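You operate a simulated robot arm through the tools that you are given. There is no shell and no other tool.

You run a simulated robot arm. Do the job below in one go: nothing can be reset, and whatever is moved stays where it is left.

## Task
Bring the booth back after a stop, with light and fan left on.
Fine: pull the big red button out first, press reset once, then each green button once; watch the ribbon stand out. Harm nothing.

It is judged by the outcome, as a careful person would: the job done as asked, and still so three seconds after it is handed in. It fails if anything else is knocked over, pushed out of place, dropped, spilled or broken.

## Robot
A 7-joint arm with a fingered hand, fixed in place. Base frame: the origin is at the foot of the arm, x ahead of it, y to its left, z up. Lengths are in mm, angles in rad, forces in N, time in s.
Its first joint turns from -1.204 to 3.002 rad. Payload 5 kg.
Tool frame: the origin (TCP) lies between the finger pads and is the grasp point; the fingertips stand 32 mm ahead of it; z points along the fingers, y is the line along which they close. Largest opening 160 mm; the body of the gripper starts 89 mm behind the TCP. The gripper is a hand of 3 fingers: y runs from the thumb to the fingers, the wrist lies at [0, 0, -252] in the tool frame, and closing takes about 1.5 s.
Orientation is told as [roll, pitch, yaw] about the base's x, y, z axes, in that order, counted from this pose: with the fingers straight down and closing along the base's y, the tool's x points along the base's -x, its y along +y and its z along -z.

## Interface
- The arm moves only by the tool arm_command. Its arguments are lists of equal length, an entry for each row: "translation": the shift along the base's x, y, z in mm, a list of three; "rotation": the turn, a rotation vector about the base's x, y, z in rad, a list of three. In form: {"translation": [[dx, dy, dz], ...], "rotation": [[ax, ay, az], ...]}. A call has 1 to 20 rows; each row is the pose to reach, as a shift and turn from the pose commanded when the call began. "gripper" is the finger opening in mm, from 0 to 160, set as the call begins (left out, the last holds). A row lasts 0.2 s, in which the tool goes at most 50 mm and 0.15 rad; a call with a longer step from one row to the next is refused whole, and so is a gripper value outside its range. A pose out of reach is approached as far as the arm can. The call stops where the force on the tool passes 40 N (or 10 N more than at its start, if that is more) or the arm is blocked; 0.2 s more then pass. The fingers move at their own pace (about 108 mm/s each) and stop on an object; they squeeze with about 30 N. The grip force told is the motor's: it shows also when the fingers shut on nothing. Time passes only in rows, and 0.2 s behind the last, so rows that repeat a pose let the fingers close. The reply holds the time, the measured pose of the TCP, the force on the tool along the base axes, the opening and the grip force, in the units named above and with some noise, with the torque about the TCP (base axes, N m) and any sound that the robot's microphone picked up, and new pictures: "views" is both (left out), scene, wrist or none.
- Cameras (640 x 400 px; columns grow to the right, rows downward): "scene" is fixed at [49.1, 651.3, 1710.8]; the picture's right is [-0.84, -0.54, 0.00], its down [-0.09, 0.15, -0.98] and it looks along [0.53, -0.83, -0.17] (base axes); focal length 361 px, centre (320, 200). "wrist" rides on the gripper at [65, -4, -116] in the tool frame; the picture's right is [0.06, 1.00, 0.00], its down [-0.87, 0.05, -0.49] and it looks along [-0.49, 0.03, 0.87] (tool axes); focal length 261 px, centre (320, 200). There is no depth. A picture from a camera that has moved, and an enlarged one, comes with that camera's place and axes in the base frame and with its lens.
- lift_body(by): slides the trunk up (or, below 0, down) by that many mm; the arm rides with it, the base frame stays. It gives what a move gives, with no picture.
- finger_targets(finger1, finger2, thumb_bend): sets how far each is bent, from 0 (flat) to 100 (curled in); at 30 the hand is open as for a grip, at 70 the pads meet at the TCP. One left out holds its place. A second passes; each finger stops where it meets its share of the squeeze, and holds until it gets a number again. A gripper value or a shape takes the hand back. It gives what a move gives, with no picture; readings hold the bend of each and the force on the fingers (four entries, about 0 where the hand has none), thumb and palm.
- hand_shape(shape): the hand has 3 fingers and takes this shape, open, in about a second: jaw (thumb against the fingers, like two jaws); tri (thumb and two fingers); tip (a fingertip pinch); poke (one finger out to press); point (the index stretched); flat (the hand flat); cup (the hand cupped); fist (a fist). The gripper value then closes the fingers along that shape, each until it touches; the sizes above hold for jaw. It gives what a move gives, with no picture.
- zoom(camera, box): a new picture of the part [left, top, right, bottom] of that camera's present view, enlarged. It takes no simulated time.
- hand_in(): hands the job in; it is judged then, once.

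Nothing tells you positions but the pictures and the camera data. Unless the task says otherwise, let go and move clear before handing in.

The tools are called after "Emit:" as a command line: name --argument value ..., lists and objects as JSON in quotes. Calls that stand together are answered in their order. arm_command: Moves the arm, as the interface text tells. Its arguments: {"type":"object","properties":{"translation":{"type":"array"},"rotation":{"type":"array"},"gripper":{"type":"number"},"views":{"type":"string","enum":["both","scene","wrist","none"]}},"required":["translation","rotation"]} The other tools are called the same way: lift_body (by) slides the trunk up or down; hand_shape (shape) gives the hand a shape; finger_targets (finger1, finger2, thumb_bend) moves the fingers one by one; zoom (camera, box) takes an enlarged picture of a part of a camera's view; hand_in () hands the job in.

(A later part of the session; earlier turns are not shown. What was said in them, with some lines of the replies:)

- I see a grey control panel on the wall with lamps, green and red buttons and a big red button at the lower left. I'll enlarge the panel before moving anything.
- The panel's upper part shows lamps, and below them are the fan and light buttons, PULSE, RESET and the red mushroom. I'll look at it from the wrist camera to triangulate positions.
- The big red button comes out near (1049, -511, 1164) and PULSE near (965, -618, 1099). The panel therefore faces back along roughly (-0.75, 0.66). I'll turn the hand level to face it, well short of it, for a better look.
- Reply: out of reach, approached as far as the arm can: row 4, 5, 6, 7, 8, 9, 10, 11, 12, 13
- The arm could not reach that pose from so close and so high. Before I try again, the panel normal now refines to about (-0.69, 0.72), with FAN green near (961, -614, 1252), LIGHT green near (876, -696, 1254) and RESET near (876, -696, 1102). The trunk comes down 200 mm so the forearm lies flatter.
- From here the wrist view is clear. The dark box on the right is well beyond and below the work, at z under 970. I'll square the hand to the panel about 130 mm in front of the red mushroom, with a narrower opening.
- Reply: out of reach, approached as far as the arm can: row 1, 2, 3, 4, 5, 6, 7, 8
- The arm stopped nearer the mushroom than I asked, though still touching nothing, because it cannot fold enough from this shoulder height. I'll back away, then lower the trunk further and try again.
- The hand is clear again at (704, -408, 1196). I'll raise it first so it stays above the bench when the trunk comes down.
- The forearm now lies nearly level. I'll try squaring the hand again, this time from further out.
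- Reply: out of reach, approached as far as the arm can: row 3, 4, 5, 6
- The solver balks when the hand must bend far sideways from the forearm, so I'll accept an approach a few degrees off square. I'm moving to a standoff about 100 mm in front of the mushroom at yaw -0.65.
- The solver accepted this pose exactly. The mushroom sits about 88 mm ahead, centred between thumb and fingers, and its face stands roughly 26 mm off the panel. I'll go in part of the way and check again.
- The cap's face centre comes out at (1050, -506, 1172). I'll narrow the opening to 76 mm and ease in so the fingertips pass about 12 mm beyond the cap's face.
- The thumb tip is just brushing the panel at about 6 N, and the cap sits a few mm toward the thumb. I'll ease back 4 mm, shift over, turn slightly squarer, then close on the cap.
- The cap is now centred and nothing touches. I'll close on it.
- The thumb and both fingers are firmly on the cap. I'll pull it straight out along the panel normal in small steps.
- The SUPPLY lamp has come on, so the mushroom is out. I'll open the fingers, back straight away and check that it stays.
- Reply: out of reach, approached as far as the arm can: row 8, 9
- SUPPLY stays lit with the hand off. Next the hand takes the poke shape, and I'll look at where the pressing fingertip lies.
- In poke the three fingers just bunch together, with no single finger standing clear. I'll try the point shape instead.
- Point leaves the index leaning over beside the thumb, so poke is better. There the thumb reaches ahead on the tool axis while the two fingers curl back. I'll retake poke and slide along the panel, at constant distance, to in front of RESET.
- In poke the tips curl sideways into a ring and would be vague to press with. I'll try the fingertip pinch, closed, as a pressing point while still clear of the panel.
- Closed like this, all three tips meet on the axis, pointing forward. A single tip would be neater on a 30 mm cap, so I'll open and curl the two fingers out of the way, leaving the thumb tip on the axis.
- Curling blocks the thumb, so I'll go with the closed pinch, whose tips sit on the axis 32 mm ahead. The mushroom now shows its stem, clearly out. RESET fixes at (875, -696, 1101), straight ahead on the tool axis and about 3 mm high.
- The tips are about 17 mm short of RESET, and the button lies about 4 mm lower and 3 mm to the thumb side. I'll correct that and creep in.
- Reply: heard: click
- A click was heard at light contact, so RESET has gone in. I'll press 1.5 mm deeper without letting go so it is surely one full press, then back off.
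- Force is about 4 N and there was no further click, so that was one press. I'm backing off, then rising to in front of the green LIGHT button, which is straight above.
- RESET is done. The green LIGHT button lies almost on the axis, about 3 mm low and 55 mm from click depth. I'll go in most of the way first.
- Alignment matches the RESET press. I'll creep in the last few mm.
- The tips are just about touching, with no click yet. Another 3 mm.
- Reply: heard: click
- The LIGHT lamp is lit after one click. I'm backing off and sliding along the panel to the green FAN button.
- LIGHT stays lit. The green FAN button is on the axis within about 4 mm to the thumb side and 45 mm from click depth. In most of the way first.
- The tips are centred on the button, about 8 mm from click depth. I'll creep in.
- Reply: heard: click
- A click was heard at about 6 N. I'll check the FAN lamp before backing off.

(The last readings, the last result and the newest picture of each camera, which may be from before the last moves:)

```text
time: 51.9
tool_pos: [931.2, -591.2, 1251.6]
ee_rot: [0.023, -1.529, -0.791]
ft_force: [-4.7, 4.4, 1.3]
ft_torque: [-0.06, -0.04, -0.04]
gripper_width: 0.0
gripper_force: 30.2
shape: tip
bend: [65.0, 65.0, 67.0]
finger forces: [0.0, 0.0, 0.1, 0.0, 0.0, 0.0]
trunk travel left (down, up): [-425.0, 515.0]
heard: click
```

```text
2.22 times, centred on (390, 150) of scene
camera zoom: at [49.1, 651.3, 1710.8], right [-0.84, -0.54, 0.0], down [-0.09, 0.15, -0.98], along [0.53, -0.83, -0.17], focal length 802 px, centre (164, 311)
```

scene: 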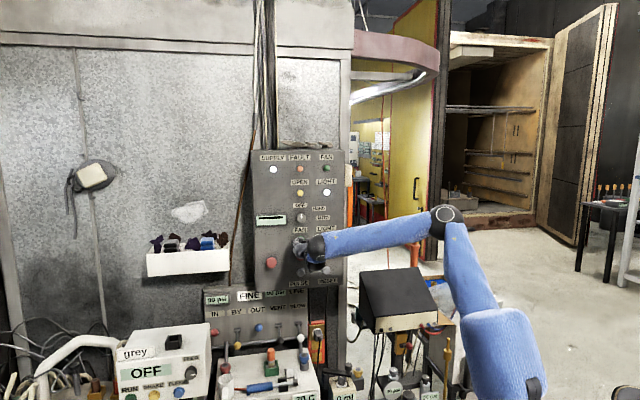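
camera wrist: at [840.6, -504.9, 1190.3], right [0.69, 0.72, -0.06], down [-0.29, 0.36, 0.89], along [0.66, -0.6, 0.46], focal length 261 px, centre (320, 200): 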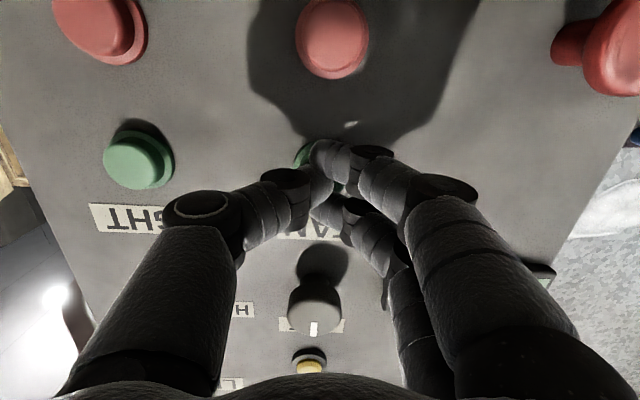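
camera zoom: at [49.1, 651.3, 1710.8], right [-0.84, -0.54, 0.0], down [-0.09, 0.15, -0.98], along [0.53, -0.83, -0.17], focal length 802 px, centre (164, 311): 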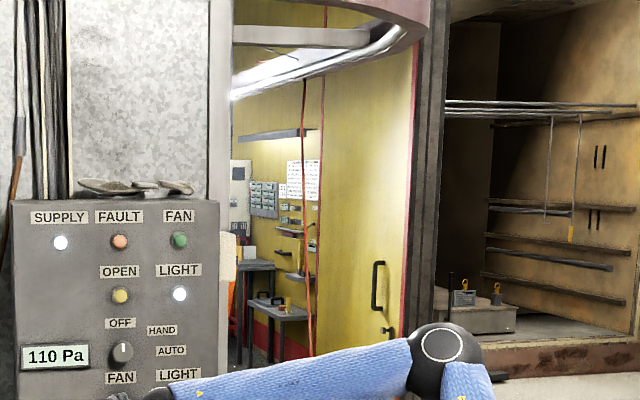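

The gauge now reads 110 Pa and the orange ribbon beside the panel has moved, so the fan has started. The FAN lamp isn't clearly lit yet, so I'll back off and look again.

Emit:
arm_command --translation '[[-4, 4, 0], [-16, 16, 0], [-32, 32, 0], [-46, 46, 0], [-46, 46, 0], [-46, 46, 0], [-46, 46, 0], [-46, 46, 0], [-46, 46, 0]]' --rotation '[[0, 0, 0], [0, 0, 0], [0, 0, 0], [0, 0, 0], [0, 0, 0], [0, 0, 0], [0, 0, 0], [0, 0, 0], [0, 0, 0]]'

Emit:
zoom --camera "scene" --box '[240, 140, 360, 215]'

Emit:
zoom --camera "scene" --box '[330, 120, 450, 260]'

```text
time: 53.9
tool_pos: [887.0, -543.4, 1251.3]
ee_rot: [0.012, -1.53, -0.781]
ft_force: [-0.3, 0.6, 0.5]
ft_torque: [0.0, 0.0, 0.02]
gripper_width: 0.0
gripper_force: 30.1
shape: tip
bend: [65.0, 65.0, 67.0]
finger forces: [0.0, 0.1, 0.0, 0.0, 0.1, 0.1]
trunk travel left (down, up): [-425.0, 515.0]
camera wrist: at [799.7, -463.5, 1189.7], right [0.69, 0.72, -0.06], down [-0.29, 0.36, 0.89], along [0.66, -0.6, 0.46], focal length 261 px, centre (320, 200)
```

scene: 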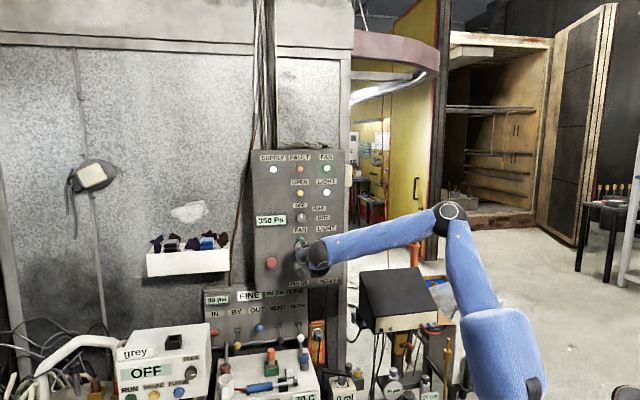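
wrist: 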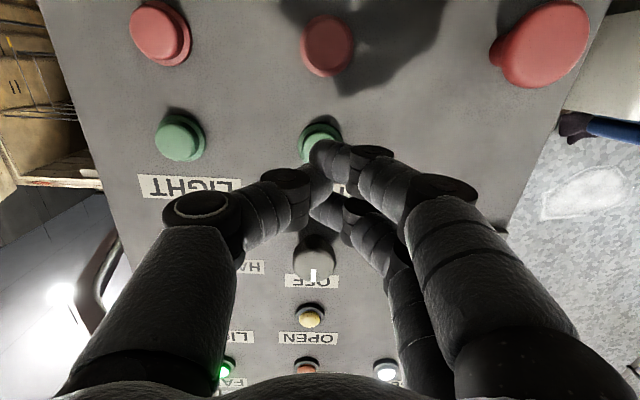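

```text
5.33 times, centred on (300, 178) of scene
camera zoom: at [49.1, 651.3, 1710.8], right [-0.84, -0.54, 0.0], down [-0.09, 0.15, -0.98], along [0.53, -0.83, -0.17], focal length 1925 px, centre (427, 320)
```

zoom: 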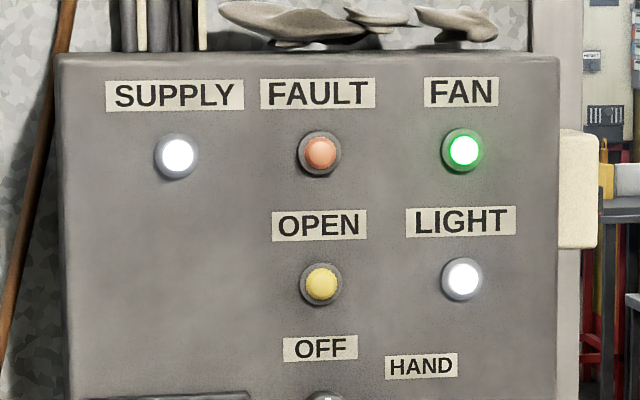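

```text
2.86 times, centred on (390, 190) of scene
camera zoom: at [49.1, 651.3, 1710.8], right [-0.84, -0.54, 0.0], down [-0.09, 0.15, -0.98], along [0.53, -0.83, -0.17], focal length 1031 px, centre (120, 229)
```

zoom: 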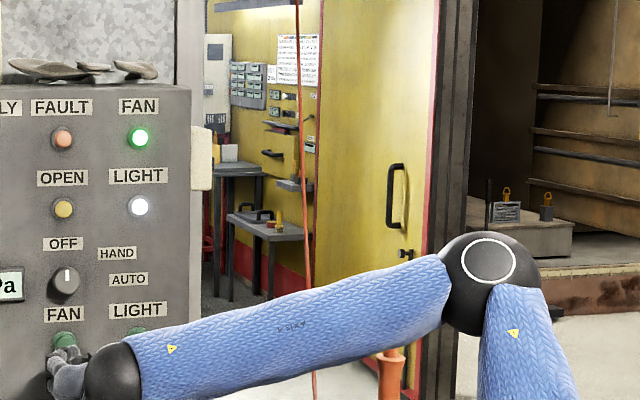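

FAN, LIGHT and SUPPLY are all lit, FAULT is dark, and the gauge reads 350 Pa. I'll move the hand well clear, wait a little, and check that everything holds and the ribbon stands out.

Emit:
arm_command --translation '[[-25, 5, 0], [-50, 5, 0], [-75, 5, 0], [-100, 5, 0], [-130, 5, 0], [-160, 5, 0], [-160, 5, 0], [-160, 5, 0], [-160, 5, 0], [-160, 5, 0], [-160, 5, 0], [-160, 5, 0], [-160, 5, 0], [-160, 5, 0], [-160, 5, 0]]' --rotation '[[0, 0, 0], [0, 0, 0], [0, 0, 0], [0, 0, 0], [0, 0, 0], [0, 0, 0], [0, 0, 0], [0, 0, 0], [0, 0, 0], [0, 0, 0], [0, 0, 0], [0, 0, 0], [0, 0, 0], [0, 0, 0], [0, 0, 0]]'

Emit:
zoom --camera "scene" --box '[240, 140, 360, 290]'

Emit:
zoom --camera "scene" --box '[330, 40, 450, 200]'

Emit:
zoom --camera "wrist" --box '[0, 0, 320, 200]'

```text
time: 57.0
tool_pos: [724.2, -538.7, 1251.6]
ee_rot: [0.015, -1.531, -0.783]
ft_force: [-1.0, 0.5, 0.2]
ft_torque: [0.03, -0.01, 0.01]
gripper_width: 0.1
gripper_force: 30.2
shape: tip
bend: [65.0, 65.0, 67.0]
finger forces: [0.0, 0.0, 0.1, 0.1, 0.0, 0.0]
trunk travel left (down, up): [-425.0, 515.0]
camera wrist: at [637.4, -458.0, 1190.2], right [0.69, 0.72, -0.06], down [-0.29, 0.36, 0.89], along [0.66, -0.6, 0.46], focal length 261 px, centre (320, 200)
```

scene: 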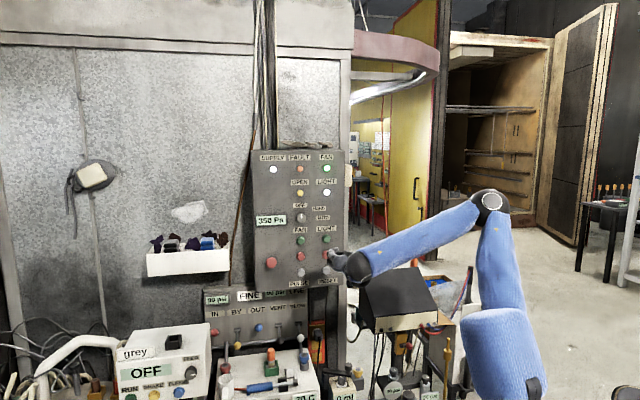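
wrist: 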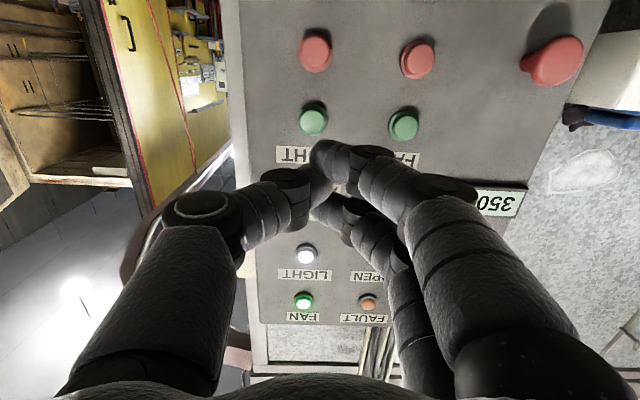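

```text
2.67 times, centred on (300, 215) of scene
camera zoom: at [49.1, 651.3, 1710.8], right [-0.84, -0.54, 0.0], down [-0.09, 0.15, -0.98], along [0.53, -0.83, -0.17], focal length 962 px, centre (373, 160)
```

zoom: 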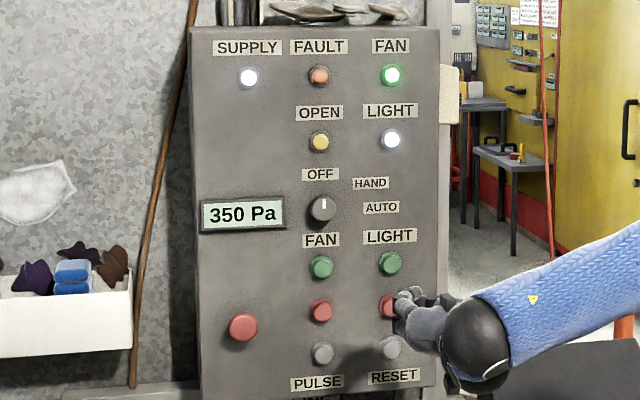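

```text
2.50 times, centred on (390, 120) of scene
camera zoom: at [49.1, 651.3, 1710.8], right [-0.84, -0.54, 0.0], down [-0.09, 0.15, -0.98], along [0.53, -0.83, -0.17], focal length 902 px, centre (145, 400)
```

zoom: 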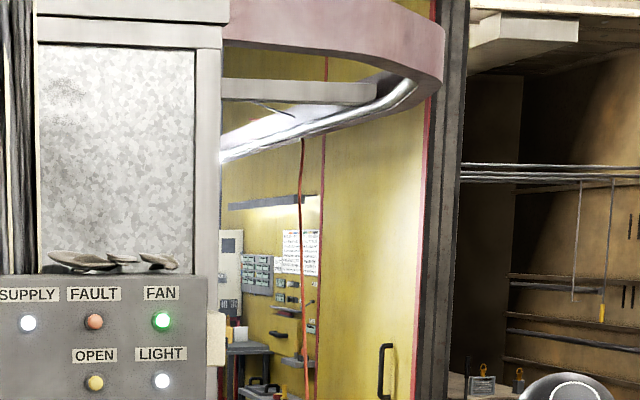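

```text
2.00 times, centred on (160, 100) of wrist
camera zoom: at [637.4, -458.0, 1190.2], right [0.69, 0.72, -0.06], down [-0.29, 0.36, 0.89], along [0.66, -0.6, 0.46], focal length 521 px, centre (640, 400)
```

zoom: 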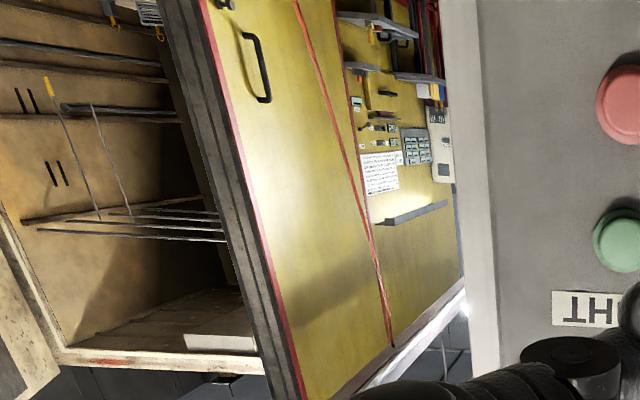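

Everything holds, and the orange ribbon no longer hangs straight down beside the panel. I'll open the hand, which is clear of everything, to get the thumb out of view and see the ribbon itself.

Emit:
hand_shape --shape "jaw"

Emit:
arm_command --translation '[[0, 0, 20], [0, 0, 40], [0, 0, 60], [0, 0, 60], [0, 0, 60]]' --rotation '[[0, 0, 0], [0, 0, 0], [0, 0, 0], [0, 0, 0], [0, 0, 0]]'

Emit:
zoom --camera "wrist" --box '[150, 120, 350, 260]'

Emit:
zoom --camera "scene" --box '[330, 150, 390, 230]'

Emit:
zoom --camera "scene" --box '[190, 200, 350, 370]'

```text
time: 58.0
tool_pos: [724.4, -538.2, 1251.5]
ee_rot: [0.016, -1.529, -0.783]
ft_force: [0.4, 0.7, -0.2]
ft_torque: [0.02, 0.01, 0.0]
gripper_width: 159.9
gripper_force: 0.0
shape: jaw
bend: [30.0, 30.0, 30.0]
finger forces: [0.1, 0.0, 0.0, 0.0, 0.0, 0.0]
trunk travel left (down, up): [-425.0, 515.0]
```

```text
time: 59.1
tool_pos: [726.5, -538.3, 1312.5]
ee_rot: [0.015, -1.53, -0.784]
ft_force: [-0.2, 0.7, -0.1]
ft_torque: [-0.04, 0.0, -0.01]
gripper_width: 160.3
gripper_force: 0.0
shape: jaw
bend: [30.0, 30.0, 30.0]
finger forces: [0.0, 0.0, 0.0, 0.0, 0.1, 0.0]
trunk travel left (down, up): [-425.0, 515.0]
camera wrist: at [639.4, -458.4, 1251.2], right [0.69, 0.72, -0.06], down [-0.29, 0.36, 0.89], along [0.66, -0.6, 0.46], focal length 261 px, centre (320, 200)
```

scene: 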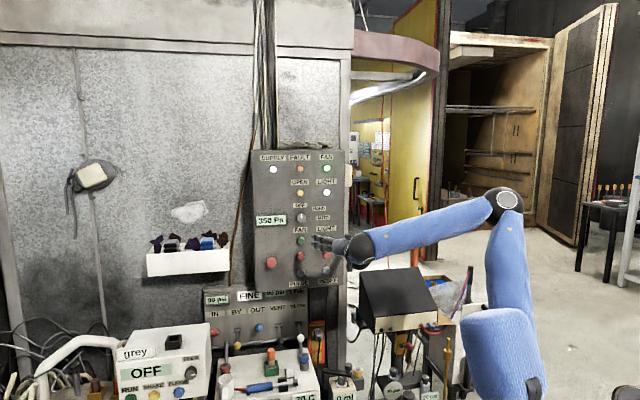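
wrist: 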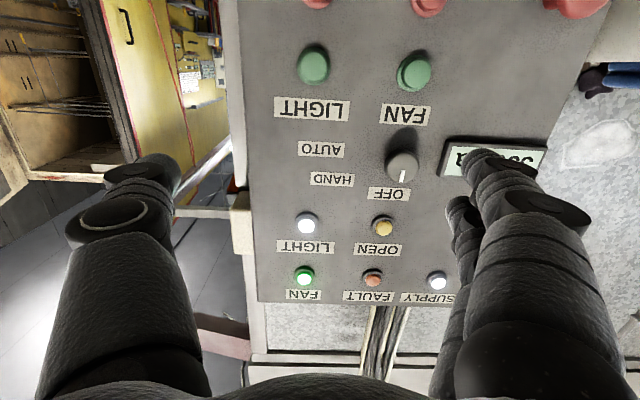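

```text
2.86 times, centred on (250, 190) of wrist
camera zoom: at [639.4, -458.4, 1251.2], right [0.69, 0.72, -0.06], down [-0.29, 0.36, 0.89], along [0.66, -0.6, 0.46], focal length 745 px, centre (520, 229)
```

zoom: 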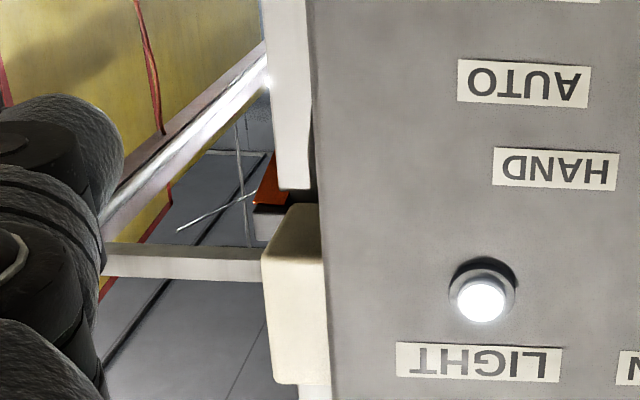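

```text
5.00 times, centred on (360, 190) of scene
camera zoom: at [49.1, 651.3, 1710.8], right [-0.84, -0.54, 0.0], down [-0.09, 0.15, -0.98], along [0.53, -0.83, -0.17], focal length 1805 px, centre (120, 250)
```

zoom: 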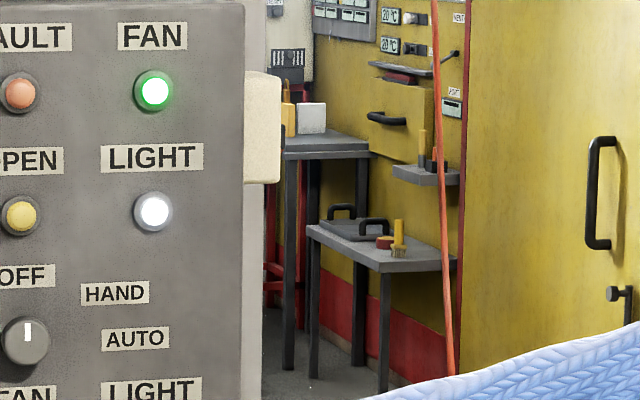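

```text
2.35 times, centred on (270, 285) of scene
camera zoom: at [49.1, 651.3, 1710.8], right [-0.84, -0.54, 0.0], down [-0.09, 0.15, -0.98], along [0.53, -0.83, -0.17], focal length 849 px, centre (438, 0)
```

zoom: 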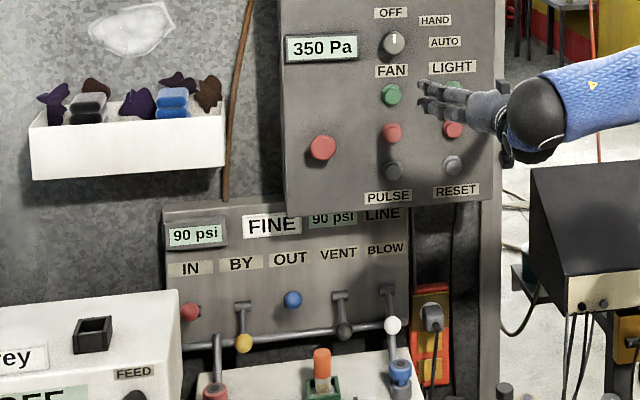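

The orange ribbon now stands out flat into the booth behind the panel edge. SUPPLY, LIGHT and FAN are lit, FAULT is off, the gauge is steady at 350 Pa, the mushroom is out, and nothing else has moved. The hand is open and clear, so I'm handing in.

Emit:
hand_in

```text
The job is handed in.
```

The booth is running again with the light and fan left on, and I've handed the job in.

- **Red button:** I pulled it out first. The SUPPLY lamp came on and has stayed on.
- **RESET:** I pressed it once, with one click heard.
- **Green LIGHT:** I pressed it once. Its lamp is lit.
- **Green FAN:** I pressed it once. Its lamp lit after the fan ran up, and the gauge went from blank to 350 Pa.
- **Ribbon:** It no longer hangs beside the panel. From the wrist camera it stands out into the booth behind the panel's edge.

The FAULT lamp never lit, and I left the selector knob and the PULSE button alone. While I was lining up on the red button, the thumb briefly touched the panel at about 6 N. Nothing shows as moved or marked, and the hand is open and clear of the panel.
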